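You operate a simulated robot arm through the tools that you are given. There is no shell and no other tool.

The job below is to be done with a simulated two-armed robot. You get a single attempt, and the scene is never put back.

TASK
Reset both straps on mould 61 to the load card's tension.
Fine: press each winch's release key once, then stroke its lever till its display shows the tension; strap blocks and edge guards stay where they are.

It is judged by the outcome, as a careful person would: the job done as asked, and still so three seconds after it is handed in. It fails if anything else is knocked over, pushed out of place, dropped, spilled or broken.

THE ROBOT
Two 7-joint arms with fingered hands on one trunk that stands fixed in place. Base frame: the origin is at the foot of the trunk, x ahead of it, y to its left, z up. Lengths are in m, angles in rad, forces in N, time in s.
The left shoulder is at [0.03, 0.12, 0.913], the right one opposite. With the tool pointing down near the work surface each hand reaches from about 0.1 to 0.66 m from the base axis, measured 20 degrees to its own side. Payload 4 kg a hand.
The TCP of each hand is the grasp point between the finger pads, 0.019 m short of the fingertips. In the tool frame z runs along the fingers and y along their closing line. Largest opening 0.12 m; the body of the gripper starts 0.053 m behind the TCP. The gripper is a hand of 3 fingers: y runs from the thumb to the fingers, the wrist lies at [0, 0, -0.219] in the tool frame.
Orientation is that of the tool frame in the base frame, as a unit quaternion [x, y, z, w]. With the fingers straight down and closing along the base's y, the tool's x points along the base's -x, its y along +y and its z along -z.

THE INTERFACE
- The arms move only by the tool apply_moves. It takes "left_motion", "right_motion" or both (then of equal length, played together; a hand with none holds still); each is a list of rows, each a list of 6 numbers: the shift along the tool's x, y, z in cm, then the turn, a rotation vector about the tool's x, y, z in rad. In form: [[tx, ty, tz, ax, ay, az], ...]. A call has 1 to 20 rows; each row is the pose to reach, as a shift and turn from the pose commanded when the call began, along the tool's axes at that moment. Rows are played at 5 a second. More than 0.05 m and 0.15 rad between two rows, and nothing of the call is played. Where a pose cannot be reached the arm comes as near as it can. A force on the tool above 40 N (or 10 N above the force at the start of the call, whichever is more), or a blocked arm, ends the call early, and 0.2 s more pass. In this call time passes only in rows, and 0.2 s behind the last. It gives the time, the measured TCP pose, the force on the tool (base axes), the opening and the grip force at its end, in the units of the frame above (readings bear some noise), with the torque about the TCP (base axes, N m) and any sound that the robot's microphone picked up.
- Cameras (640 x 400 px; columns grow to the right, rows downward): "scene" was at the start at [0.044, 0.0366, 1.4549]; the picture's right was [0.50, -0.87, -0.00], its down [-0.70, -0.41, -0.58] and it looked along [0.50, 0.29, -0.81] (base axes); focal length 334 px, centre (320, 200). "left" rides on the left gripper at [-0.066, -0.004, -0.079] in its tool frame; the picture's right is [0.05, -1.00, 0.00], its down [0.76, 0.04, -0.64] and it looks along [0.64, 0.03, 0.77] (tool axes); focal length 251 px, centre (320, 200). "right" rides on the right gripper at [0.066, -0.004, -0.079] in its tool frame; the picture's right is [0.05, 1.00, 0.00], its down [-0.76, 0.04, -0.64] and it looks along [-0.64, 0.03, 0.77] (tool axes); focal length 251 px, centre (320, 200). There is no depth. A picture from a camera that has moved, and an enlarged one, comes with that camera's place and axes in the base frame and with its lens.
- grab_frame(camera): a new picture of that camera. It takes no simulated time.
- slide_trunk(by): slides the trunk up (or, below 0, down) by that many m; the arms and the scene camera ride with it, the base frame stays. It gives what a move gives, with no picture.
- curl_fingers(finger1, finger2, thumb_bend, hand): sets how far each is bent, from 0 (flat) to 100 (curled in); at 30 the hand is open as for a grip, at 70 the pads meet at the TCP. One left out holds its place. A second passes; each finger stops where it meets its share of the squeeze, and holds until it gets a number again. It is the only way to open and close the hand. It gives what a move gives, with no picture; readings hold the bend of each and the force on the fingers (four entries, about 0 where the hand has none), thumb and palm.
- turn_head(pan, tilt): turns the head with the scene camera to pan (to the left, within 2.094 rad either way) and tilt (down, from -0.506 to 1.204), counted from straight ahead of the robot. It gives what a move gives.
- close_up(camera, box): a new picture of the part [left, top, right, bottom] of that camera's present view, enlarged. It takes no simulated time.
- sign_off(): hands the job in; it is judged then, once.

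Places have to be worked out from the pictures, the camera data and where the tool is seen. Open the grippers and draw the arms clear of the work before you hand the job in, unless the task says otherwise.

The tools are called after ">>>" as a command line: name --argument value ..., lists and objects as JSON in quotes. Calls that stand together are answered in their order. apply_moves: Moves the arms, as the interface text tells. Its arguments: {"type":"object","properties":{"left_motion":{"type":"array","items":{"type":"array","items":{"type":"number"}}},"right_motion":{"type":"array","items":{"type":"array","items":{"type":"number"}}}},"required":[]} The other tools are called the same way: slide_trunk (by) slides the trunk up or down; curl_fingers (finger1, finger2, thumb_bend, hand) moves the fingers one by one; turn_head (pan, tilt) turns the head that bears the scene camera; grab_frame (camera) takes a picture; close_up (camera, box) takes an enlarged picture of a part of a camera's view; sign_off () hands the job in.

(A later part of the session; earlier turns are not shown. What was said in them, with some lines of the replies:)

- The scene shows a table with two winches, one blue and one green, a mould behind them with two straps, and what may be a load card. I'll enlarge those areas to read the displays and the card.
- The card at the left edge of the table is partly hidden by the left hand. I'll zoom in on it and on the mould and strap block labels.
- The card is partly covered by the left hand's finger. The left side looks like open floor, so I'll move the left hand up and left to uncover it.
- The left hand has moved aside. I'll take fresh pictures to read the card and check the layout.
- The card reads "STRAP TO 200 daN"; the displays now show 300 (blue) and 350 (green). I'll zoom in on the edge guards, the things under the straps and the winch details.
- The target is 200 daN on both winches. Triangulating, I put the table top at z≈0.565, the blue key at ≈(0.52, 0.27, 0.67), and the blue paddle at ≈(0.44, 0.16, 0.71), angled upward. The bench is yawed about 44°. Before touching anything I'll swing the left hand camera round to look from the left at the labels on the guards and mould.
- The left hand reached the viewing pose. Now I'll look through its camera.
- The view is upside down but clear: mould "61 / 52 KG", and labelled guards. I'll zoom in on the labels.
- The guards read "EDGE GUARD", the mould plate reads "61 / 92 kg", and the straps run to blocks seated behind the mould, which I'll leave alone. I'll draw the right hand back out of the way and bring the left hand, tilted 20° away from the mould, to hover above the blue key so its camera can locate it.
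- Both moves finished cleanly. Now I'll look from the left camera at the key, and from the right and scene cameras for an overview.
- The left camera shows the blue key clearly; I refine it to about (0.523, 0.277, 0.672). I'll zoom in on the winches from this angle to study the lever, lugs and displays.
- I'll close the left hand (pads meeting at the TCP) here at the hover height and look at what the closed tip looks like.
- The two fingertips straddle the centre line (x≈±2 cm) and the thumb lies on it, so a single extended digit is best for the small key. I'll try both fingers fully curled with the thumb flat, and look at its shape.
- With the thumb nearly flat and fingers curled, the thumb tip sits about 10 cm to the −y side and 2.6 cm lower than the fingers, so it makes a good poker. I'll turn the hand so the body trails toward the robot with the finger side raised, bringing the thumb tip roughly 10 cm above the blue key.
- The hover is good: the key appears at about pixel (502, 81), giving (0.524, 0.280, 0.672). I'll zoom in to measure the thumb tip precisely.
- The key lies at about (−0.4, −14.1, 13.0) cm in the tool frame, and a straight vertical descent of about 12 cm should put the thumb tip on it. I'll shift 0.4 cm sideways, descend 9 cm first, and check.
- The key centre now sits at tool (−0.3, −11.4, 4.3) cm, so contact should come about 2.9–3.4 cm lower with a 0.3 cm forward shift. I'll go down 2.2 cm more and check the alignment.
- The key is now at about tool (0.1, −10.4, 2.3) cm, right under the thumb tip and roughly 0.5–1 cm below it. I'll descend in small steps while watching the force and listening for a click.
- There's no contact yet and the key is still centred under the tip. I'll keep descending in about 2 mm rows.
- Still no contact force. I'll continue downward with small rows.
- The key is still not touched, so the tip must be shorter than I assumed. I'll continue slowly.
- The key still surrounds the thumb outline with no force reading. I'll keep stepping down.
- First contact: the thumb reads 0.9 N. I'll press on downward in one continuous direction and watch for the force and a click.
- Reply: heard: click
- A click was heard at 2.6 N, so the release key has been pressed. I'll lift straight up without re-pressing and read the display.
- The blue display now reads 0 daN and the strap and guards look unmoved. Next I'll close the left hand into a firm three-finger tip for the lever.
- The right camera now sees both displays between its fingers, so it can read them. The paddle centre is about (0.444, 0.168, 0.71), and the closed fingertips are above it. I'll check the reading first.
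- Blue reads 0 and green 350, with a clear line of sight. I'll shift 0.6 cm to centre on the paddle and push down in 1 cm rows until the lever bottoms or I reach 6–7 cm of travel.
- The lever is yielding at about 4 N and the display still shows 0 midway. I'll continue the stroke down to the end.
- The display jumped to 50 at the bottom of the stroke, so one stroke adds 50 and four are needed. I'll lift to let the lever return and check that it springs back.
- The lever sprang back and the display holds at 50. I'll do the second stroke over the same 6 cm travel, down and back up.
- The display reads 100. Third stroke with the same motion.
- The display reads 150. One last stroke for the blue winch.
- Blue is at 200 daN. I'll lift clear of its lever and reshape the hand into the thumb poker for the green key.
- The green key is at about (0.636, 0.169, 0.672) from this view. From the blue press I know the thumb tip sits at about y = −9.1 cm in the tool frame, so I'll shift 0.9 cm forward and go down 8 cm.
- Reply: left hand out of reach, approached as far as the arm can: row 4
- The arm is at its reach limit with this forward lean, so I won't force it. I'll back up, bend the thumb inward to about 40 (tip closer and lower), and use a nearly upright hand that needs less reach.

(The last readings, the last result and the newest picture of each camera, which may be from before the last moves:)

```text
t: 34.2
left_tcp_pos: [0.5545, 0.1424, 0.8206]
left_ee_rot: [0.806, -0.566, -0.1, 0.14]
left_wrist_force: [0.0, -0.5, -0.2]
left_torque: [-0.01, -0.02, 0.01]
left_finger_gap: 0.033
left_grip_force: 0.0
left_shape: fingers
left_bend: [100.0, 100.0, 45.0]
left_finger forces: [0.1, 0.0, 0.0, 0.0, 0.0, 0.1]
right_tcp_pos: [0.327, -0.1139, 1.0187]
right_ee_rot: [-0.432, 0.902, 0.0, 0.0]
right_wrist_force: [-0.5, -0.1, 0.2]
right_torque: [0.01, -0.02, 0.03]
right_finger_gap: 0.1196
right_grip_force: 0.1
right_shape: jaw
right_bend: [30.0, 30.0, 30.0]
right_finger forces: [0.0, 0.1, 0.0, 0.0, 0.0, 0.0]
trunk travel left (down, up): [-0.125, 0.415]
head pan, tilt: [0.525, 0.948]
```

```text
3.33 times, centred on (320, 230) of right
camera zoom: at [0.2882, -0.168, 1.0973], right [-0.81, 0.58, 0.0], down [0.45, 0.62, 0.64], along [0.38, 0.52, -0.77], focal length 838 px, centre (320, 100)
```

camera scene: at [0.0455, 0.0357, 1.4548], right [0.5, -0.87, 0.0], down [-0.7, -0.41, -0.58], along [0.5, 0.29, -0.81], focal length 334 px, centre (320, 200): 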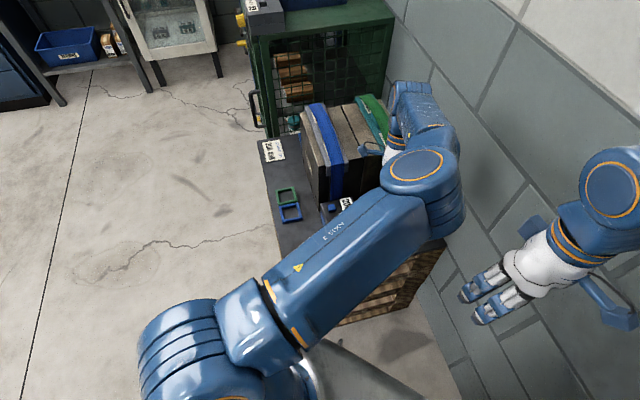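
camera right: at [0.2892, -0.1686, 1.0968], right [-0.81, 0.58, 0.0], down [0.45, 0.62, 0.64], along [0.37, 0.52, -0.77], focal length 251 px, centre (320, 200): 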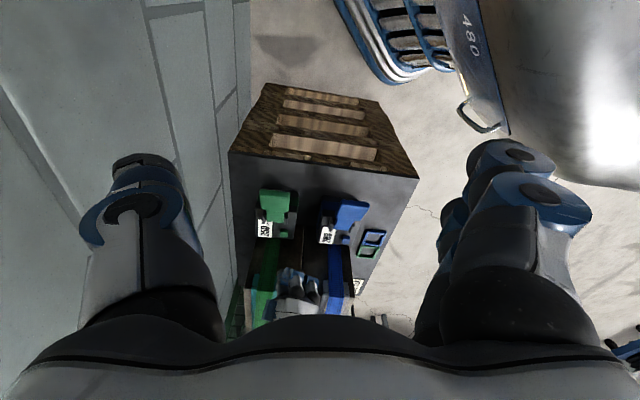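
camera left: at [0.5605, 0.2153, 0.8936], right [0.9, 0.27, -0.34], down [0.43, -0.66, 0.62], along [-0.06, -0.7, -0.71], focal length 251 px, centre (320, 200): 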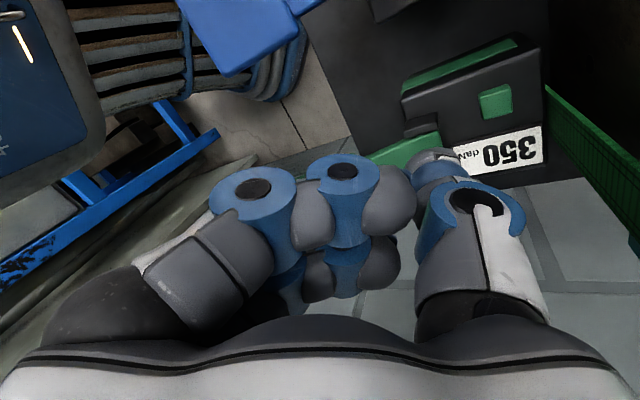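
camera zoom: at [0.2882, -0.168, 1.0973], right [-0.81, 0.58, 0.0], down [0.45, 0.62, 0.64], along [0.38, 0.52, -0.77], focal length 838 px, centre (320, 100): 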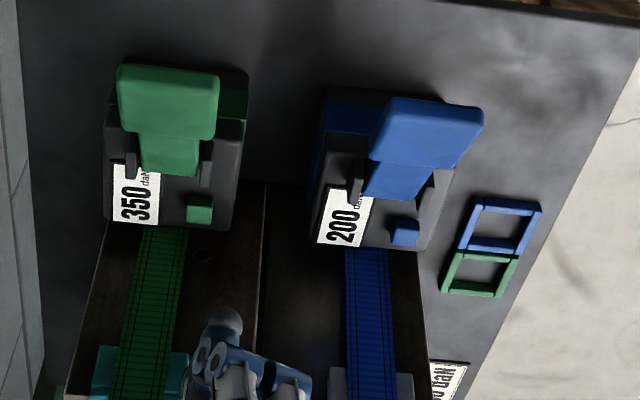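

The thumb tip at bend 45 now protrudes lower and nearer the centre. I'll zoom in to measure it.

>>> close_up --camera "left" --box '[380, 120, 540, 220]'

```text
4.00 times, centred on (460, 170) of left
camera zoom: at [0.5605, 0.2153, 0.8936], right [0.9, 0.27, -0.34], down [0.43, -0.66, 0.62], along [-0.06, -0.7, -0.71], focal length 1006 px, centre (-240, 320)
```

zoom: 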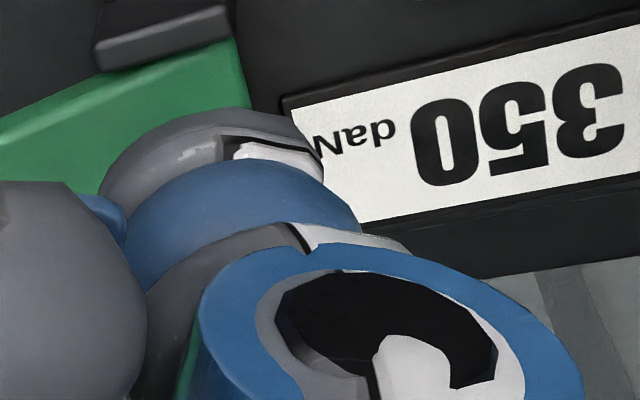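

Tip is at about (0, −5.0, 1.6) cm in the tool frame. I'll straighten the hand (10° of yaw, tilt reduced to about 6°) and bring the tip to hover about 10 cm above the green key.

>>> apply_moves --left_motion '[[-0.21, -1.46, 0.2, 0.0831, -0.013, 0.0568], [-0.43, -2.91, 0.6, 0.1662, -0.026, 0.1137], [-0.64, -4.37, 1.08, 0.2493, -0.039, 0.1705]]'

>>> grab_frame --camera "left"

>>> close_up --camera "left" --box '[360, 40, 560, 165]'

>>> grab_frame --camera "scene"

```text
t: 35.0
left_tcp_pos: [0.5888, 0.1605, 0.7961]
left_ee_rot: [0.764, -0.643, -0.032, 0.035]
left_wrist_force: [-0.3, 0.7, 0.4]
left_torque: [-0.03, 0.03, -0.02]
left_finger_gap: 0.0333
left_grip_force: 0.0
left_shape: fingers
left_bend: [100.0, 100.0, 45.0]
left_finger forces: [0.0, 0.0, 0.0, 0.1, 0.0, 0.0]
right_tcp_pos: [0.3272, -0.1135, 1.0188]
right_ee_rot: [-0.432, 0.902, 0.0, 0.0]
right_wrist_force: [-0.4, -0.3, -0.3]
right_torque: [0.01, -0.01, -0.02]
right_finger_gap: 0.1202
right_grip_force: 0.0
right_shape: jaw
right_bend: [30.0, 30.0, 30.0]
right_finger forces: [0.0, 0.1, 0.0, 0.1, 0.0, 0.1]
trunk travel left (down, up): [-0.125, 0.415]
head pan, tilt: [0.525, 0.948]
```

```text
taken
camera left: at [0.5885, 0.2294, 0.8741], right [0.99, 0.12, -0.1], down [0.15, -0.75, 0.64], along [0.0, -0.65, -0.76], focal length 251 px, centre (320, 200)
```

left: 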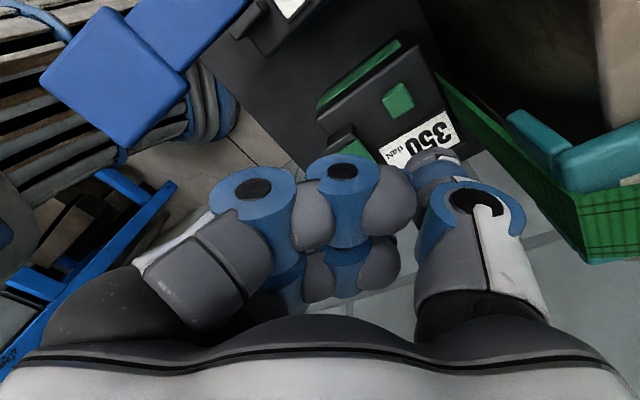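

```text
3.20 times, centred on (460, 102) of left
camera zoom: at [0.5885, 0.2294, 0.8741], right [0.99, 0.12, -0.1], down [0.15, -0.75, 0.64], along [0.0, -0.65, -0.76], focal length 805 px, centre (-128, 512)
```

zoom: 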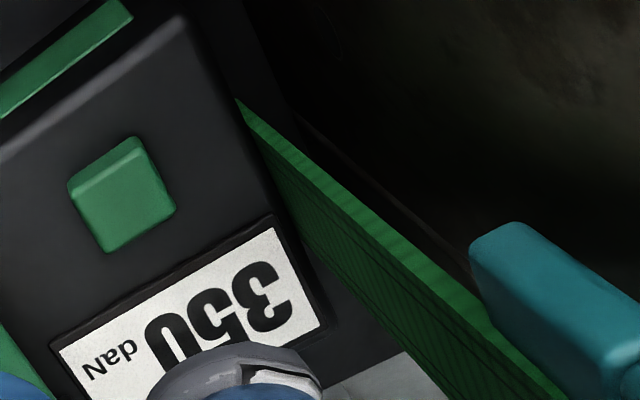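

```text
taken
camera scene: at [0.044, 0.0367, 1.4549], right [0.5, -0.87, 0.0], down [-0.7, -0.41, -0.58], along [0.5, 0.29, -0.81], focal length 334 px, centre (320, 200)
```

scene: 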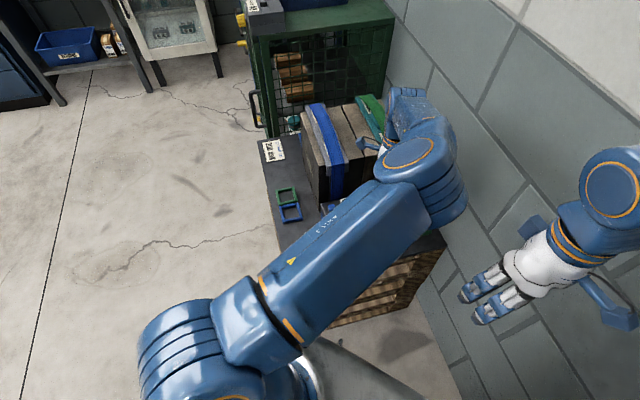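

Key in the tool frame is at about (0.2, −6.2, 11.9) cm, so I'll nudge 0.2 cm sideways and forward and descend 7 cm vertically.

>>> apply_moves --left_motion '[[0.1, -0.4, 2.0, 0, 0, 0], [0.2, -0.6, 4.0, 0, 0, 0], [0.23, -0.76, 5.7, 0, 0, 0], [0.23, -0.86, 6.96, 0, 0, 0]]'

>>> grab_frame --camera "left"

>>> close_up --camera "left" --box '[340, 70, 540, 195]'

>>> close_up --camera "right" --box '[230, 170, 410, 290]'

```text
t: 36.0
left_tcp_pos: [0.5895, 0.1603, 0.724]
left_ee_rot: [0.764, -0.643, -0.033, 0.035]
left_wrist_force: [0.3, 0.6, -0.4]
left_torque: [0.0, 0.03, -0.01]
left_finger_gap: 0.0332
left_grip_force: 0.1
left_shape: fingers
left_bend: [100.0, 100.0, 45.0]
left_finger forces: [0.1, 0.0, 0.0, 0.1, 0.0, 0.0]
right_tcp_pos: [0.3258, -0.1143, 1.0191]
right_ee_rot: [-0.433, 0.902, 0.0, -0.001]
right_wrist_force: [-0.1, 0.0, 1.4]
right_torque: [-0.03, 0.0, 0.02]
right_finger_gap: 0.1199
right_grip_force: 0.1
right_shape: jaw
right_bend: [30.0, 30.0, 30.0]
right_finger forces: [0.1, 0.1, 0.1, 0.0, 0.0, 0.1]
trunk travel left (down, up): [-0.125, 0.415]
head pan, tilt: [0.525, 0.948]
```

```text
taken
camera left: at [0.5892, 0.228, 0.8012], right [0.99, 0.12, -0.1], down [0.15, -0.75, 0.64], along [0.0, -0.65, -0.76], focal length 251 px, centre (320, 200)
```

left: 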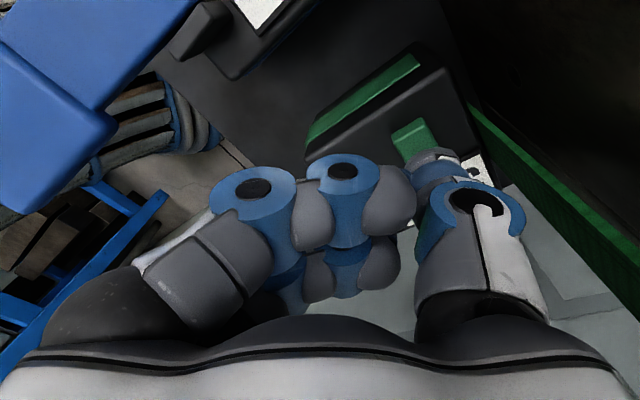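

```text
3.20 times, centred on (440, 132) of left
camera zoom: at [0.5892, 0.228, 0.8012], right [0.99, 0.12, -0.1], down [0.15, -0.75, 0.64], along [0.0, -0.65, -0.76], focal length 805 px, centre (-64, 416)
```

zoom: 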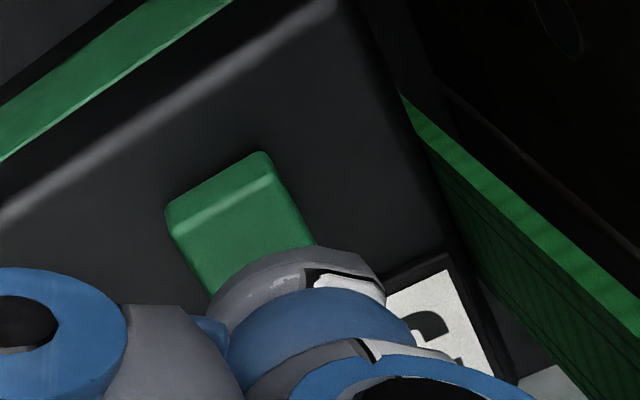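

```text
3.33 times, centred on (320, 230) of right
camera zoom: at [0.2882, -0.1678, 1.0974], right [-0.81, 0.58, 0.0], down [0.45, 0.62, 0.64], along [0.37, 0.52, -0.77], focal length 838 px, centre (320, 100)
```

zoom: 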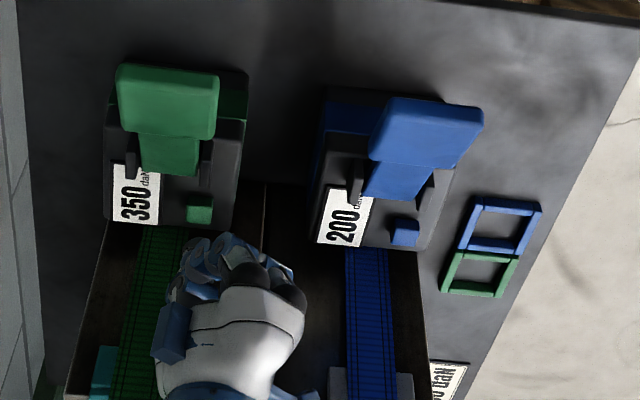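

The key is now at tool (0.0, −5.4, 4.7) cm and lined up with the thumb tip. I'll go down 2.2 cm and check.

>>> apply_moves --left_motion '[[0, -0.1, 1.1, 0, 0, 0], [0, -0.21, 2.19, 0, 0, 0]]'

>>> close_up --camera "left" --box '[340, 70, 540, 195]'

>>> grab_frame --camera "left"

```text
t: 36.6
left_tcp_pos: [0.5905, 0.1582, 0.7028]
left_ee_rot: [0.765, -0.643, -0.032, 0.035]
left_wrist_force: [-0.1, 0.0, 0.6]
left_torque: [0.04, 0.03, 0.0]
left_finger_gap: 0.0328
left_grip_force: 0.0
left_shape: fingers
left_bend: [100.0, 100.0, 45.0]
left_finger forces: [0.0, 0.1, 0.1, 0.1, 0.0, 0.0]
right_tcp_pos: [0.3283, -0.1133, 1.0191]
right_ee_rot: [-0.432, 0.902, -0.001, -0.001]
right_wrist_force: [0.1, -0.1, 0.6]
right_torque: [-0.01, 0.0, 0.02]
right_finger_gap: 0.1198
right_grip_force: 0.0
right_shape: jaw
right_bend: [30.0, 30.0, 30.0]
right_finger forces: [0.0, 0.0, 0.0, 0.1, 0.0, 0.1]
trunk travel left (down, up): [-0.125, 0.415]
head pan, tilt: [0.525, 0.948]
```

```text
3.20 times, centred on (440, 132) of left
camera zoom: at [0.5905, 0.2256, 0.78], right [0.99, 0.12, -0.1], down [0.15, -0.75, 0.64], along [0.0, -0.65, -0.76], focal length 805 px, centre (-64, 416)
```

zoom: 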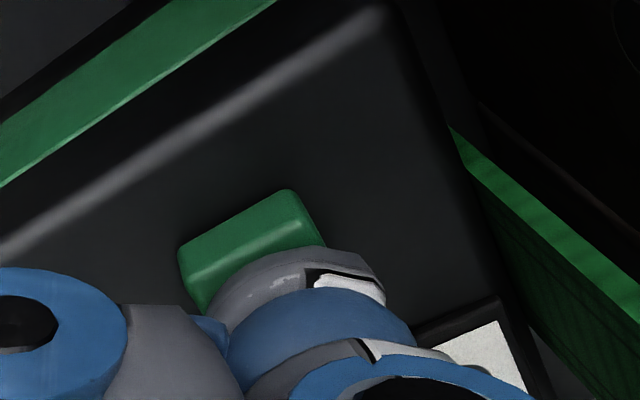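

```text
taken
camera left: at [0.5905, 0.2256, 0.78], right [0.99, 0.12, -0.1], down [0.15, -0.75, 0.64], along [0.0, -0.65, -0.76], focal length 251 px, centre (320, 200)
```

left: 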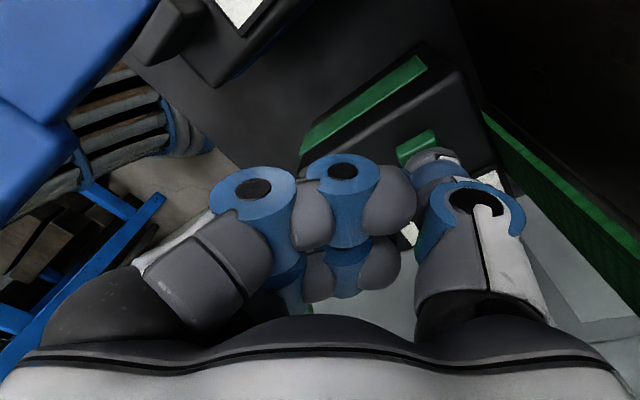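

Aligned, with roughly 0.9 cm still to go. I'll continue down in small rows.

>>> apply_moves --left_motion '[[0, -0.03, 0.3, 0, 0, 0], [0, -0.05, 0.5, 0, 0, 0], [0, -0.07, 0.7, 0, 0, 0]]'

>>> close_up --camera "left" --box '[340, 70, 540, 195]'

```text
t: 37.4
left_tcp_pos: [0.5904, 0.1597, 0.696]
left_ee_rot: [0.765, -0.643, -0.031, 0.036]
left_wrist_force: [-0.5, -0.9, 2.0]
left_torque: [0.01, -0.14, -0.03]
left_finger_gap: 0.0335
left_grip_force: 1.5
left_shape: fingers
left_bend: [100.0, 100.0, 45.0]
left_finger forces: [0.0, 0.1, 0.0, 0.0, 2.3, 0.0]
right_tcp_pos: [0.328, -0.1133, 1.0196]
right_ee_rot: [-0.431, 0.902, 0.0, 0.0]
right_wrist_force: [0.2, 0.3, -0.3]
right_torque: [-0.02, 0.05, -0.02]
right_finger_gap: 0.1201
right_grip_force: 0.0
right_shape: jaw
right_bend: [30.0, 30.0, 30.0]
right_finger forces: [0.0, 0.0, 0.0, 0.1, 0.0, 0.0]
trunk travel left (down, up): [-0.125, 0.415]
head pan, tilt: [0.525, 0.948]
heard: click
```

```text
3.20 times, centred on (440, 132) of left
camera zoom: at [0.5898, 0.2271, 0.7739], right [0.99, 0.12, -0.1], down [0.15, -0.75, 0.64], along [0.0, -0.65, -0.76], focal length 805 px, centre (-64, 416)
```

zoom: 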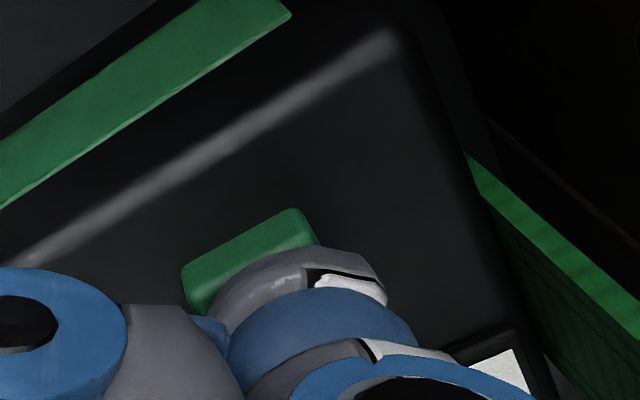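

A click at 2.3 N on the thumb: the green key has been pressed. I'll lift straight up smoothly and read the displays.

>>> apply_moves --left_motion '[[0, 0.1, -1.0, 0, 0, 0], [0, 0.28, -3.0, 0, 0, 0], [0, 0.57, -6.0, 0, 0, 0], [0, 0.95, -10.0, 0, 0, 0], [0, 1.3, -14.0, 0, 0, 0]]'

>>> close_up --camera "right" --box '[230, 170, 410, 290]'

>>> grab_frame --camera "left"

```text
t: 38.6
left_tcp_pos: [0.5868, 0.16, 0.8368]
left_ee_rot: [0.765, -0.643, -0.031, 0.036]
left_wrist_force: [-0.4, 0.2, 0.1]
left_torque: [0.0, 0.02, 0.01]
left_finger_gap: 0.0331
left_grip_force: 0.0
left_shape: fingers
left_bend: [100.0, 100.0, 45.0]
left_finger forces: [0.1, 0.0, 0.1, 0.1, 0.0, 0.1]
right_tcp_pos: [0.3266, -0.1135, 1.0193]
right_ee_rot: [-0.433, 0.901, 0.0, 0.0]
right_wrist_force: [-1.0, 0.0, 0.0]
right_torque: [0.0, -0.01, 0.04]
right_finger_gap: 0.1198
right_grip_force: 0.1
right_shape: jaw
right_bend: [30.0, 30.0, 30.0]
right_finger forces: [0.0, 0.0, 0.0, 0.0, 0.1, 0.0]
trunk travel left (down, up): [-0.125, 0.415]
head pan, tilt: [0.525, 0.948]
```

```text
3.33 times, centred on (320, 230) of right
camera zoom: at [0.2877, -0.1681, 1.0975], right [-0.81, 0.58, 0.0], down [0.45, 0.62, 0.64], along [0.38, 0.52, -0.77], focal length 838 px, centre (320, 100)
```

zoom: 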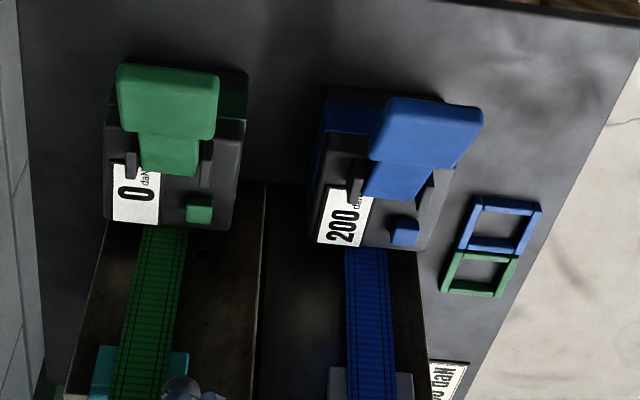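

```text
taken
camera left: at [0.5868, 0.2276, 0.9151], right [0.99, 0.12, -0.1], down [0.15, -0.75, 0.64], along [0.0, -0.65, -0.76], focal length 251 px, centre (320, 200)
```

left: 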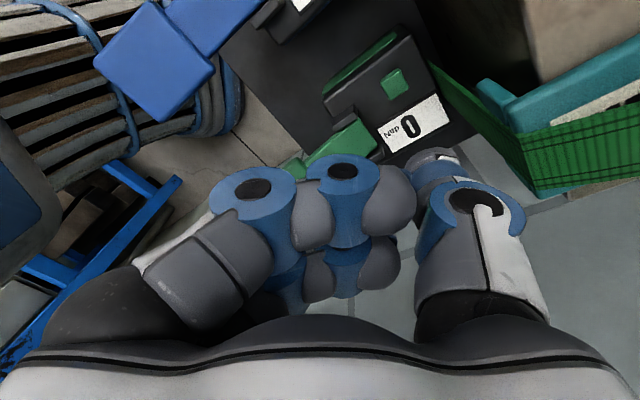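

Green reads 0 and blue holds at 200. Before moving to the green lever I'll close the left hand tip and pull the right hand back along its viewing axis, so the left elbow has room.

>>> curl_fingers --hand "left" --finger1 70 --finger2 70 --thumb_bend 70

>>> apply_moves --right_motion '[[3.2, 0, -0.8, 0, 0, 0], [6.4, 0, -1.5, 0, 0, 0], [9.6, 0, -2.3, 0, 0, 0], [12.8, 0, -3.0, 0, 0, 0]]'

>>> grab_frame --camera "right"

>>> grab_frame --camera "scene"

```text
t: 39.6
left_tcp_pos: [0.5876, 0.1611, 0.8363]
left_ee_rot: [0.764, -0.643, -0.033, 0.035]
left_wrist_force: [-0.9, -0.4, -0.5]
left_torque: [-0.02, -0.02, 0.02]
left_finger_gap: 0.0104
left_grip_force: 0.1
left_shape: fingers
left_bend: [71.0, 71.0, 70.0]
left_finger forces: [0.0, 0.1, 0.1, 0.0, 0.0, 0.0]
right_tcp_pos: [0.3275, -0.1137, 1.0177]
right_ee_rot: [-0.432, 0.902, 0.0, -0.001]
right_wrist_force: [-0.4, -0.1, -0.7]
right_torque: [-0.01, -0.01, -0.02]
right_finger_gap: 0.1201
right_grip_force: 0.0
right_shape: jaw
right_bend: [30.0, 30.0, 30.0]
right_finger forces: [0.0, 0.0, 0.0, 0.0, 0.0, 0.1]
trunk travel left (down, up): [-0.125, 0.415]
head pan, tilt: [0.525, 0.948]
```

```text
t: 40.6
left_tcp_pos: [0.5872, 0.1603, 0.8376]
left_ee_rot: [0.765, -0.643, -0.033, 0.035]
left_wrist_force: [0.8, -0.4, -0.3]
left_torque: [-0.02, -0.04, -0.02]
left_finger_gap: 0.0103
left_grip_force: 0.0
left_shape: fingers
left_bend: [71.0, 71.0, 70.0]
left_finger forces: [0.0, 0.0, 0.1, 0.0, 0.1, 0.0]
right_tcp_pos: [0.247, -0.2149, 1.05]
right_ee_rot: [-0.434, 0.901, 0.0, 0.0]
right_wrist_force: [0.0, -0.4, -0.2]
right_torque: [0.01, -0.02, 0.0]
right_finger_gap: 0.12
right_grip_force: 0.1
right_shape: jaw
right_bend: [30.0, 30.0, 30.0]
right_finger forces: [0.0, 0.0, 0.0, 0.1, 0.0, 0.0]
trunk travel left (down, up): [-0.125, 0.415]
head pan, tilt: [0.525, 0.948]
```

```text
taken
camera right: at [0.2085, -0.2689, 1.1276], right [-0.81, 0.58, 0.0], down [0.45, 0.62, 0.64], along [0.38, 0.52, -0.76], focal length 251 px, centre (320, 200)
```

right: 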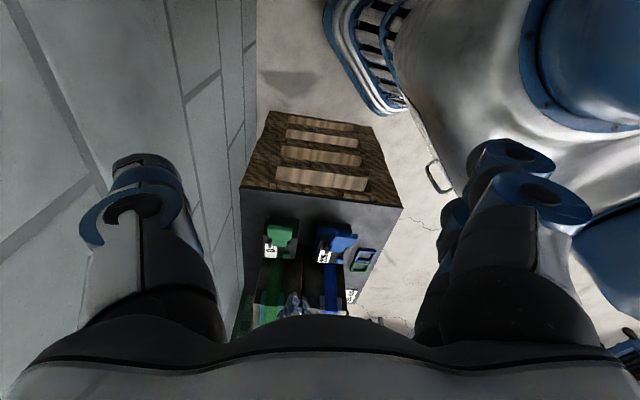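

```text
taken
camera scene: at [0.0434, 0.0361, 1.4549], right [0.5, -0.87, 0.0], down [-0.7, -0.41, -0.58], along [0.5, 0.29, -0.81], focal length 334 px, centre (320, 200)
```

scene: 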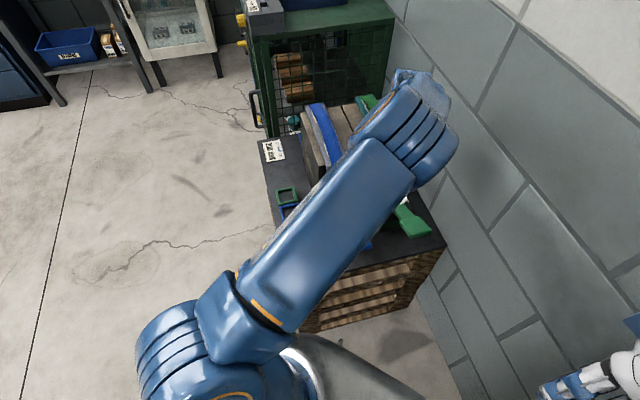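

The right hand is now well clear and still sees both displays. I'll move the left hand, upright, to hover above the green paddle (about 0.553, 0.054).

>>> apply_moves --left_motion '[[2.48, 1.23, 0.2, 0.025, -0.002, 0.0436], [4.96, 2.46, 0.8, 0.05, -0.0044, 0.0872], [7.43, 3.68, 1.6, 0.0748, -0.0065, 0.1307], [9.91, 4.91, 2.6, 0.0997, -0.0087, 0.1743]]'

>>> grab_frame --camera "left"

>>> close_up --camera "right" --box '[230, 200, 400, 310]'

>>> grab_frame --camera "scene"

```text
t: 41.6
left_tcp_pos: [0.5553, 0.0514, 0.816]
left_ee_rot: [-0.706, 0.708, -0.001, 0.003]
left_wrist_force: [-0.2, -0.1, 0.0]
left_torque: [0.03, 0.01, -0.02]
left_finger_gap: 0.0104
left_grip_force: 0.0
left_shape: fingers
left_bend: [71.0, 71.0, 70.0]
left_finger forces: [0.0, 0.0, 0.1, 0.0, 0.0, 0.1]
right_tcp_pos: [0.2482, -0.2138, 1.0503]
right_ee_rot: [-0.432, 0.902, 0.0, 0.0]
right_wrist_force: [-0.1, -0.5, 0.7]
right_torque: [-0.03, 0.0, 0.01]
right_finger_gap: 0.1197
right_grip_force: 0.0
right_shape: jaw
right_bend: [30.0, 30.0, 30.0]
right_finger forces: [0.0, 0.0, 0.0, 0.0, 0.1, 0.0]
trunk travel left (down, up): [-0.125, 0.415]
head pan, tilt: [0.525, 0.948]
```

```text
taken
camera left: at [0.5577, 0.1183, 0.8936], right [1.0, -0.06, 0.0], down [-0.05, -0.77, 0.64], along [-0.03, -0.64, -0.77], focal length 251 px, centre (320, 200)
```

left: 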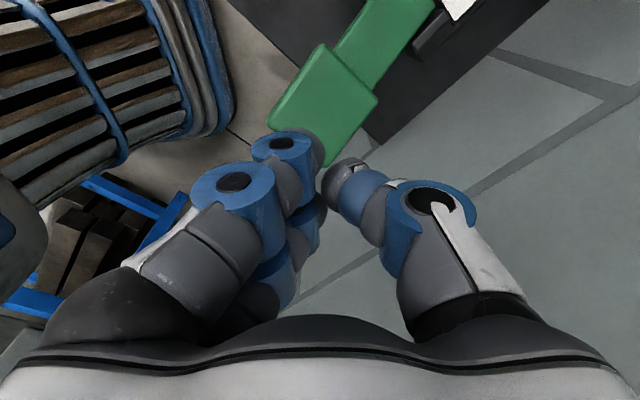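

```text
3.64 times, centred on (315, 255) of right
camera zoom: at [0.209, -0.2686, 1.1275], right [-0.81, 0.58, 0.0], down [0.45, 0.62, 0.64], along [0.38, 0.52, -0.77], focal length 914 px, centre (338, 0)
```

zoom: 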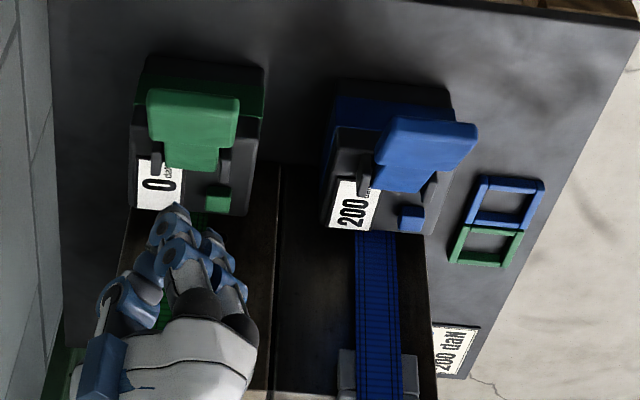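

```text
taken
camera scene: at [0.0438, 0.0361, 1.4549], right [0.5, -0.87, 0.0], down [-0.7, -0.41, -0.58], along [0.5, 0.29, -0.81], focal length 334 px, centre (320, 200)
```

scene: 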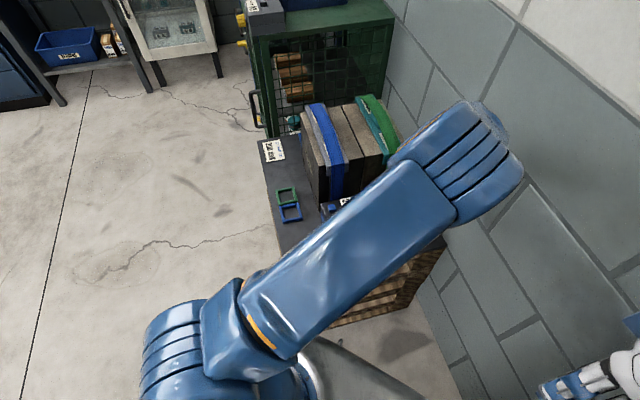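

The green paddle sits in the same place in view as the blue one did. I'll apply the same 0.6 cm centring shift and make the first full stroke, ending just above the raised paddle.

>>> apply_moves --left_motion '[[-0.6, -0.2, 2.5, 0, 0, 0], [-0.6, -0.2, 5.0, 0, 0, 0], [-0.6, -0.2, 6.5, 0, 0, 0], [-0.6, -0.2, 8.0, 0, 0, 0], [-0.6, -0.2, 9.5, 0, 0, 0], [-0.6, -0.2, 11.0, 0, 0, 0], [-0.6, -0.2, 12.1, 0, 0, 0]]'

>>> close_up --camera "right" --box '[230, 200, 400, 310]'

>>> grab_frame --camera "left"

```text
t: 43.2
left_tcp_pos: [0.559, 0.059, 0.6937]
left_ee_rot: [-0.707, 0.707, 0.0, 0.003]
left_wrist_force: [-3.0, -2.3, 11.5]
left_torque: [0.21, 0.21, 0.09]
left_finger_gap: 0.0091
left_grip_force: 6.0
left_shape: fingers
left_bend: [71.0, 71.0, 70.0]
left_finger forces: [11.9, 0.0, 0.1, 0.0, 0.2, 0.0]
right_tcp_pos: [0.2471, -0.2135, 1.0497]
right_ee_rot: [-0.433, 0.901, 0.0, 0.0]
right_wrist_force: [0.5, 0.4, -0.2]
right_torque: [0.0, 0.0, 0.01]
right_finger_gap: 0.1197
right_grip_force: 0.0
right_shape: jaw
right_bend: [30.0, 30.0, 30.0]
right_finger forces: [0.0, 0.1, 0.1, 0.0, 0.1, 0.0]
trunk travel left (down, up): [-0.125, 0.415]
head pan, tilt: [0.525, 0.948]
```

```text
3.64 times, centred on (315, 255) of right
camera zoom: at [0.2079, -0.2685, 1.1278], right [-0.81, 0.58, 0.0], down [0.45, 0.62, 0.64], along [0.38, 0.52, -0.77], focal length 914 px, centre (338, 0)
```

zoom: 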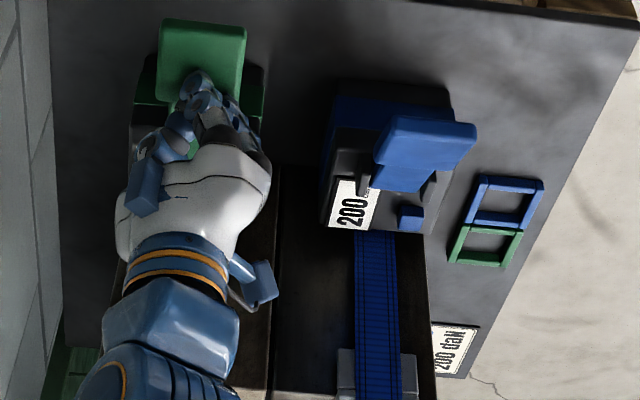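

```text
taken
camera left: at [0.5625, 0.1259, 0.7732], right [1.0, -0.06, 0.0], down [-0.05, -0.77, 0.64], along [-0.03, -0.64, -0.77], focal length 251 px, centre (320, 200)
```

left: 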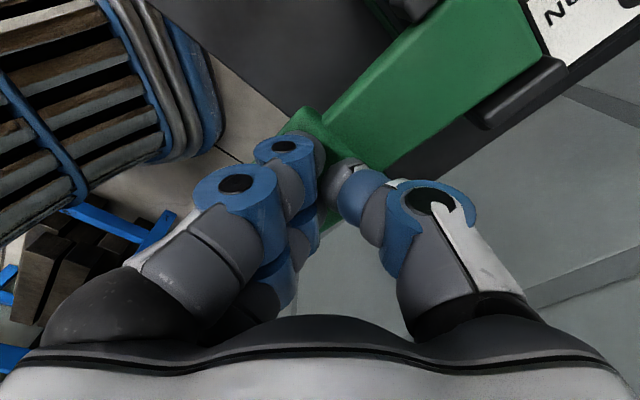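

The lever went to the same depth (11.5 N), but the hand hides the display from the right camera. I'll lift fully clear and read it.

>>> apply_moves --left_motion '[[0, 0, -1.5, 0, 0, 0], [0, 0, -3.0, 0, 0, 0], [0, 0, -4.5, 0, 0, 0], [0, 0, -6.0, 0, 0, 0], [0, 0, -9.0, 0, 0, 0], [0, 0, -12.0, 0, 0, 0]]'

>>> close_up --camera "right" --box '[230, 200, 400, 310]'

>>> grab_frame --camera "left"

```text
t: 44.6
left_tcp_pos: [0.56, 0.0587, 0.8153]
left_ee_rot: [-0.707, 0.707, 0.0, 0.002]
left_wrist_force: [-0.4, 0.9, -0.4]
left_torque: [-0.01, 0.03, -0.01]
left_finger_gap: 0.0103
left_grip_force: 0.2
left_shape: fingers
left_bend: [71.0, 71.0, 70.0]
left_finger forces: [0.0, 0.0, 0.0, 0.0, 0.1, 0.0]
right_tcp_pos: [0.248, -0.2143, 1.0497]
right_ee_rot: [-0.432, 0.902, -0.001, 0.0]
right_wrist_force: [-0.1, 0.0, 0.3]
right_torque: [0.03, 0.02, 0.0]
right_finger_gap: 0.1199
right_grip_force: 0.1
right_shape: jaw
right_bend: [30.0, 30.0, 30.0]
right_finger forces: [0.0, 0.0, 0.0, 0.0, 0.0, 0.0]
trunk travel left (down, up): [-0.125, 0.415]
head pan, tilt: [0.525, 0.948]
```

```text
3.64 times, centred on (315, 255) of right
camera zoom: at [0.2087, -0.2683, 1.1276], right [-0.81, 0.58, 0.0], down [0.45, 0.62, 0.64], along [0.38, 0.52, -0.77], focal length 914 px, centre (338, 0)
```

zoom: 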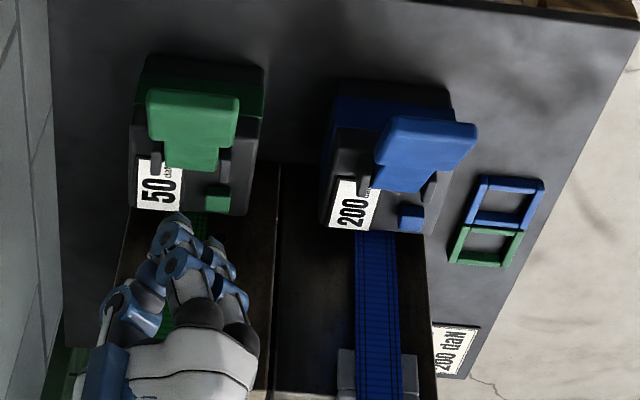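

```text
taken
camera left: at [0.5623, 0.1254, 0.8941], right [1.0, -0.06, 0.0], down [-0.04, -0.77, 0.64], along [-0.03, -0.64, -0.77], focal length 251 px, centre (320, 200)
```

left: 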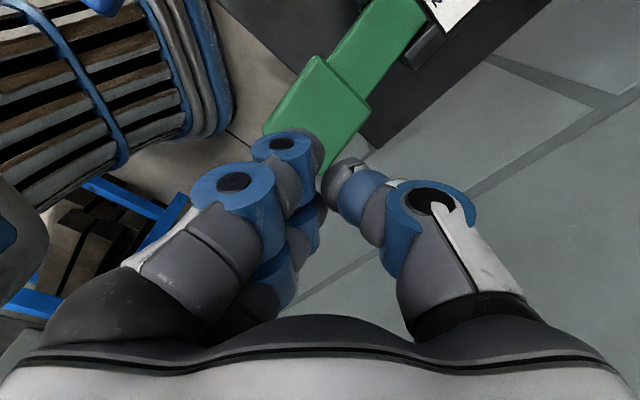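

Green reads 50. Second stroke: down the same 12 cm and back up, then read.

>>> apply_moves --left_motion '[[0, 0, 3.0, 0, 0, 0], [0, 0, 6.0, 0, 0, 0], [0, 0, 7.5, 0, 0, 0], [0, 0, 9.0, 0, 0, 0], [0, 0, 10.5, 0, 0, 0], [0, 0, 12.0, 0, 0, 0], [0, 0, 12.0, 0, 0, 0], [0, 0, 10.5, 0, 0, 0], [0, 0, 9.0, 0, 0, 0], [0, 0, 7.5, 0, 0, 0], [0, 0, 6.0, 0, 0, 0], [0, 0, 3.0, 0, 0, 0], [0, 0, 0, 0, 0, 0]]'

>>> close_up --camera "right" --box '[230, 200, 400, 310]'

```text
t: 47.4
left_tcp_pos: [0.5613, 0.06, 0.8125]
left_ee_rot: [-0.706, 0.708, 0.0, 0.002]
left_wrist_force: [-0.5, 0.8, -0.6]
left_torque: [0.0, -0.01, 0.03]
left_finger_gap: 0.0102
left_grip_force: 0.1
left_shape: fingers
left_bend: [71.0, 71.0, 70.0]
left_finger forces: [0.0, 0.1, 0.0, 0.0, 0.1, 0.0]
right_tcp_pos: [0.2478, -0.214, 1.0495]
right_ee_rot: [-0.432, 0.902, 0.0, 0.0]
right_wrist_force: [0.2, -0.9, -0.5]
right_torque: [-0.04, 0.02, -0.02]
right_finger_gap: 0.1201
right_grip_force: 0.1
right_shape: jaw
right_bend: [30.0, 30.0, 30.0]
right_finger forces: [0.0, 0.0, 0.0, 0.1, 0.1, 0.1]
trunk travel left (down, up): [-0.125, 0.415]
head pan, tilt: [0.525, 0.948]
```

```text
3.64 times, centred on (315, 255) of right
camera zoom: at [0.2088, -0.2683, 1.1276], right [-0.81, 0.58, 0.0], down [0.45, 0.62, 0.64], along [0.38, 0.52, -0.77], focal length 914 px, centre (338, 0)
```

zoom: 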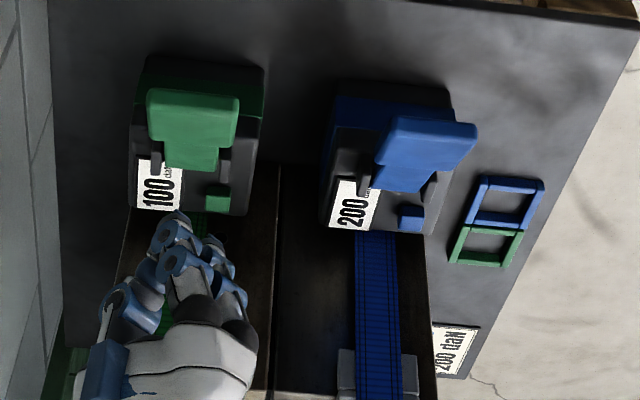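

Green reads 100. Third stroke.

>>> apply_moves --left_motion '[[0, 0, 3.0, 0, 0, 0], [0, 0, 6.0, 0, 0, 0], [0, 0, 7.5, 0, 0, 0], [0, 0, 9.0, 0, 0, 0], [0, 0, 10.5, 0, 0, 0], [0, 0, 12.0, 0, 0, 0], [0, 0, 12.0, 0, 0, 0], [0, 0, 10.5, 0, 0, 0], [0, 0, 9.0, 0, 0, 0], [0, 0, 7.5, 0, 0, 0], [0, 0, 6.0, 0, 0, 0], [0, 0, 3.0, 0, 0, 0], [0, 0, 0, 0, 0, 0]]'

>>> close_up --camera "right" --box '[230, 200, 400, 310]'

```text
t: 50.2
left_tcp_pos: [0.5568, 0.0588, 0.8123]
left_ee_rot: [-0.707, 0.708, -0.001, 0.003]
left_wrist_force: [0.7, 0.2, 0.5]
left_torque: [-0.01, 0.0, 0.01]
left_finger_gap: 0.0099
left_grip_force: 0.1
left_shape: fingers
left_bend: [71.0, 71.0, 70.0]
left_finger forces: [0.0, 0.0, 0.1, 0.0, 0.0, 0.0]
right_tcp_pos: [0.2477, -0.2142, 1.0492]
right_ee_rot: [-0.432, 0.902, -0.001, 0.0]
right_wrist_force: [0.0, 0.3, -0.7]
right_torque: [-0.03, 0.01, 0.0]
right_finger_gap: 0.1199
right_grip_force: 0.0
right_shape: jaw
right_bend: [30.0, 30.0, 30.0]
right_finger forces: [0.0, 0.0, 0.1, 0.0, 0.1, 0.0]
trunk travel left (down, up): [-0.125, 0.415]
head pan, tilt: [0.525, 0.948]
```

```text
3.64 times, centred on (315, 255) of right
camera zoom: at [0.2088, -0.2682, 1.1276], right [-0.81, 0.58, 0.0], down [0.45, 0.62, 0.64], along [0.38, 0.52, -0.77], focal length 914 px, centre (338, 0)
```

zoom: 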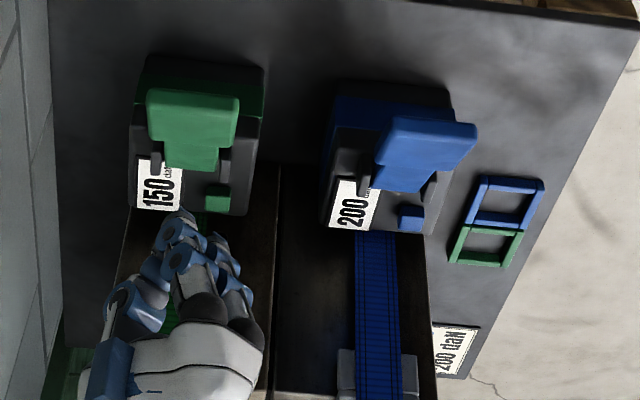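

Green reads 150. One final stroke.

>>> apply_moves --left_motion '[[0, 0, 3.0, 0, 0, 0], [0, 0, 6.0, 0, 0, 0], [0, 0, 7.5, 0, 0, 0], [0, 0, 9.0, 0, 0, 0], [0, 0, 10.5, 0, 0, 0], [0, 0, 12.0, 0, 0, 0], [0, 0, 12.0, 0, 0, 0], [0, 0, 10.5, 0, 0, 0], [0, 0, 9.0, 0, 0, 0], [0, 0, 7.5, 0, 0, 0], [0, 0, 6.0, 0, 0, 0], [0, 0, 3.0, 0, 0, 0], [0, 0, 0, 0, 0, 0]]'

>>> close_up --camera "right" --box '[230, 200, 400, 310]'

```text
t: 53.0
left_tcp_pos: [0.5594, 0.0602, 0.8153]
left_ee_rot: [-0.706, 0.708, 0.001, 0.002]
left_wrist_force: [-0.5, -0.4, -0.5]
left_torque: [-0.01, 0.02, -0.01]
left_finger_gap: 0.0101
left_grip_force: 0.1
left_shape: fingers
left_bend: [71.0, 71.0, 70.0]
left_finger forces: [0.1, 0.0, 0.0, 0.0, 0.0, 0.0]
right_tcp_pos: [0.2484, -0.2128, 1.0483]
right_ee_rot: [-0.432, 0.902, 0.0, 0.0]
right_wrist_force: [0.2, 1.0, 0.9]
right_torque: [-0.01, -0.02, 0.01]
right_finger_gap: 0.1197
right_grip_force: 0.1
right_shape: jaw
right_bend: [30.0, 30.0, 30.0]
right_finger forces: [0.0, 0.1, 0.0, 0.0, 0.1, 0.0]
trunk travel left (down, up): [-0.125, 0.415]
head pan, tilt: [0.525, 0.948]
```

```text
3.64 times, centred on (315, 255) of right
camera zoom: at [0.2087, -0.2682, 1.1276], right [-0.81, 0.58, 0.0], down [0.45, 0.62, 0.64], along [0.38, 0.52, -0.77], focal length 914 px, centre (338, 0)
```

zoom: 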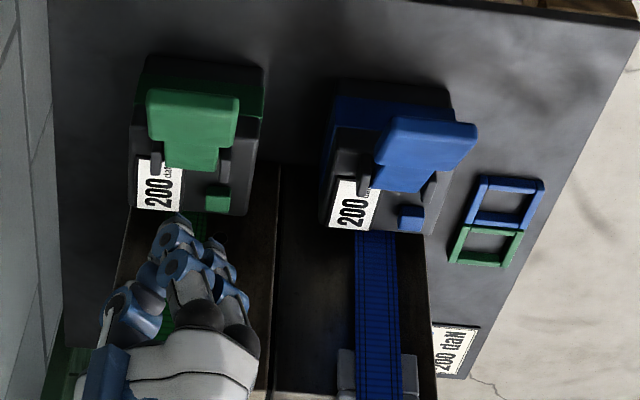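

Both displays read 200 daN. I'll raise the left hand well above everything and retreat to the robot's left, away from the bench.

>>> apply_moves --left_motion '[[0, 0, -4.5, 0, 0, 0], [0, 0, -9, 0, 0, 0], [0, 0, -13.5, 0, 0, 0], [-3.2, 2.0, -15, 0, 0, 0], [-6.4, 4.0, -15.5, 0, 0, 0], [-9.6, 6.0, -15.5, 0, 0, 0], [-12.8, 8.0, -15.5, 0, 0, 0], [-16, 10.0, -15.5, 0, 0, 0], [-19.2, 12.0, -15.5, 0, 0, 0], [-22.4, 14.0, -15.5, 0, 0, 0], [-25.6, 15.5, -15.5, 0, 0, 0], [-28.8, 16.5, -15.5, 0, 0, 0], [-32, 17, -15.5, 0, 0, 0], [-35.2, 17, -15.5, 0, 0, 0], [-38.4, 17, -15.5, 0, 0, 0]]'

>>> curl_fingers --hand "left" --finger1 30 --finger2 30 --thumb_bend 30

>>> grab_frame --camera "scene"

>>> grab_frame --camera "right"

```text
t: 56.2
left_tcp_pos: [0.3895, 0.4422, 0.9681]
left_ee_rot: [-0.706, 0.708, 0.0, 0.002]
left_wrist_force: [-0.1, 0.2, -1.0]
left_torque: [0.02, 0.02, 0.01]
left_finger_gap: 0.0104
left_grip_force: 0.1
left_shape: fingers
left_bend: [71.0, 71.0, 70.0]
left_finger forces: [0.0, 0.0, 0.0, 0.1, 0.1, 0.0]
right_tcp_pos: [0.2481, -0.2131, 1.0489]
right_ee_rot: [-0.431, 0.902, -0.001, 0.0]
right_wrist_force: [-0.2, 0.6, 0.4]
right_torque: [-0.02, 0.0, -0.01]
right_finger_gap: 0.12
right_grip_force: 0.0
right_shape: jaw
right_bend: [30.0, 30.0, 30.0]
right_finger forces: [0.0, 0.0, 0.0, 0.1, 0.0, 0.0]
trunk travel left (down, up): [-0.125, 0.415]
head pan, tilt: [0.525, 0.948]
```

```text
t: 57.2
left_tcp_pos: [0.3901, 0.4416, 0.9697]
left_ee_rot: [-0.707, 0.708, -0.001, 0.002]
left_wrist_force: [0.1, -0.3, 0.0]
left_torque: [-0.04, 0.0, 0.0]
left_finger_gap: 0.1281
left_grip_force: 0.0
left_shape: fingers
left_bend: [30.0, 30.0, 30.0]
left_finger forces: [0.1, 0.0, 0.1, 0.1, 0.1, 0.0]
right_tcp_pos: [0.2483, -0.2141, 1.0498]
right_ee_rot: [-0.432, 0.902, 0.0, -0.001]
right_wrist_force: [0.0, -0.2, 0.0]
right_torque: [-0.04, 0.01, 0.01]
right_finger_gap: 0.1201
right_grip_force: 0.2
right_shape: jaw
right_bend: [30.0, 30.0, 30.0]
right_finger forces: [0.0, 0.0, 0.0, 0.0, 0.1, 0.0]
trunk travel left (down, up): [-0.125, 0.415]
head pan, tilt: [0.525, 0.948]
```

```text
taken
camera scene: at [0.0437, 0.0365, 1.4549], right [0.5, -0.87, 0.0], down [-0.7, -0.41, -0.58], along [0.5, 0.29, -0.81], focal length 334 px, centre (320, 200)
```

scene: 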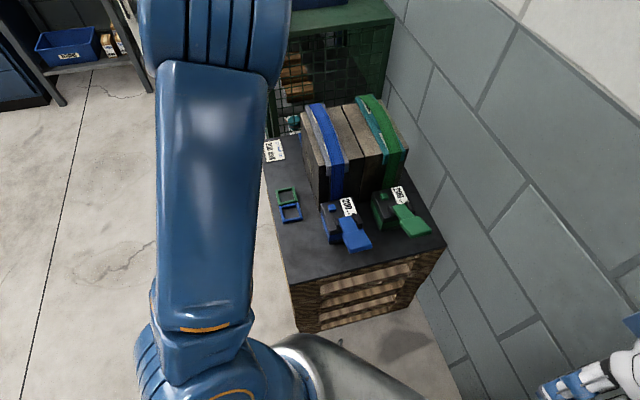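

```text
taken
camera right: at [0.2089, -0.2683, 1.1275], right [-0.81, 0.58, 0.0], down [0.45, 0.62, 0.64], along [0.38, 0.52, -0.77], focal length 251 px, centre (320, 200)
```

right: 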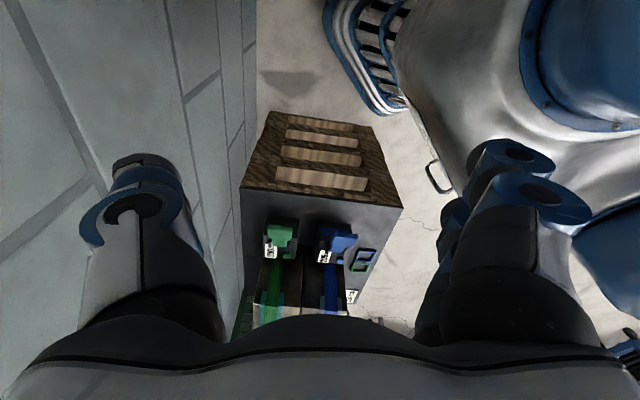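

The bench is fully in view with both arms clear. I'll zoom in for a final check of the displays, guards, straps and the card before handing in.

>>> close_up --camera "scene" --box '[300, 170, 460, 270]'

>>> close_up --camera "scene" --box '[260, 90, 420, 190]'

>>> grab_frame --camera "left"

```text
4.00 times, centred on (380, 220) of scene
camera zoom: at [0.0437, 0.0365, 1.4549], right [0.5, -0.87, 0.0], down [-0.7, -0.41, -0.58], along [0.5, 0.29, -0.81], focal length 1338 px, centre (80, 120)
```

zoom: 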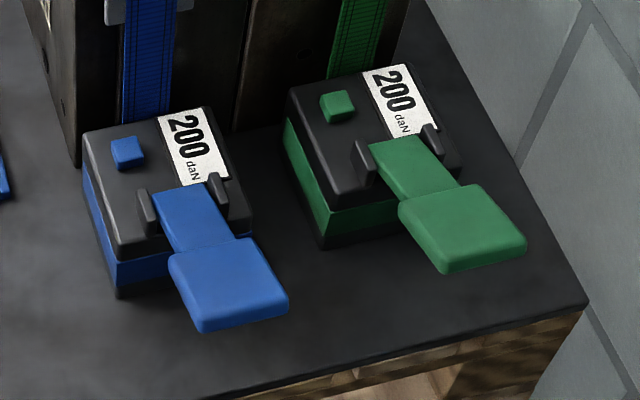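

```text
4.00 times, centred on (340, 140) of scene
camera zoom: at [0.0437, 0.0365, 1.4549], right [0.5, -0.87, 0.0], down [-0.7, -0.41, -0.58], along [0.5, 0.29, -0.81], focal length 1338 px, centre (240, 440)
```

zoom: 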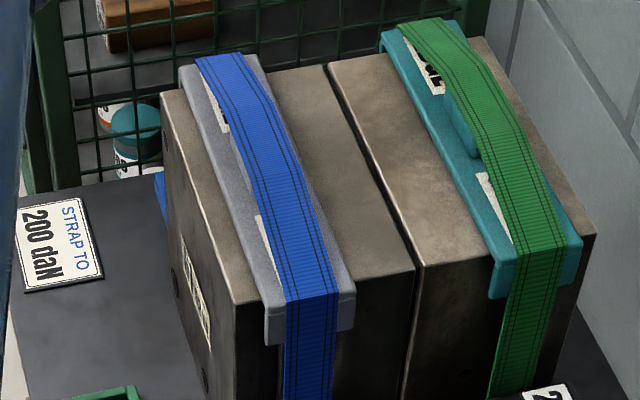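

```text
taken
camera left: at [0.3926, 0.5081, 1.0483], right [1.0, -0.06, 0.0], down [-0.04, -0.77, 0.64], along [-0.03, -0.64, -0.77], focal length 251 px, centre (320, 200)
```

left: 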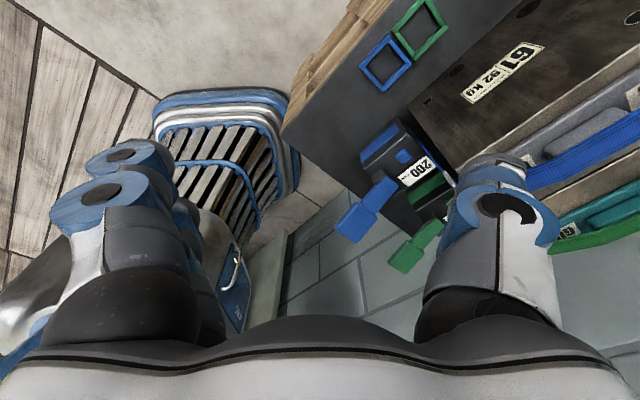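

Both winches show 200 daN, matching the load card. Levers are back up, the guards, straps, mould and frames are where they were, and both hands are open and clear of the bench. I'm handing the job in.

>>> sign_off

```text
The job is handed in.
```

Both straps on mould 61 are now at 200 daN, the tension on the load card ("STRAP TO 200 daN").

| Winch | Tension before | Release key | Lever strokes | Tension now |
|---|---|---|---|---|
| Blue | 300 daN | pressed once, display dropped to 0 | 4, at 50 daN each | 200 daN |
| Green | 350 daN | pressed once, display dropped to 0 | 4, at 50 daN each | 200 daN |

I tensioned the blue strap fully before releasing the green one, so the mould was never without a tight strap.

In the final pictures the edge guards, straps, mould and load card look unmoved. The rear strap blocks were not in those pictures, but I never reached behind the mould. Nothing was knocked over. Both hands are open and clear of the bench.
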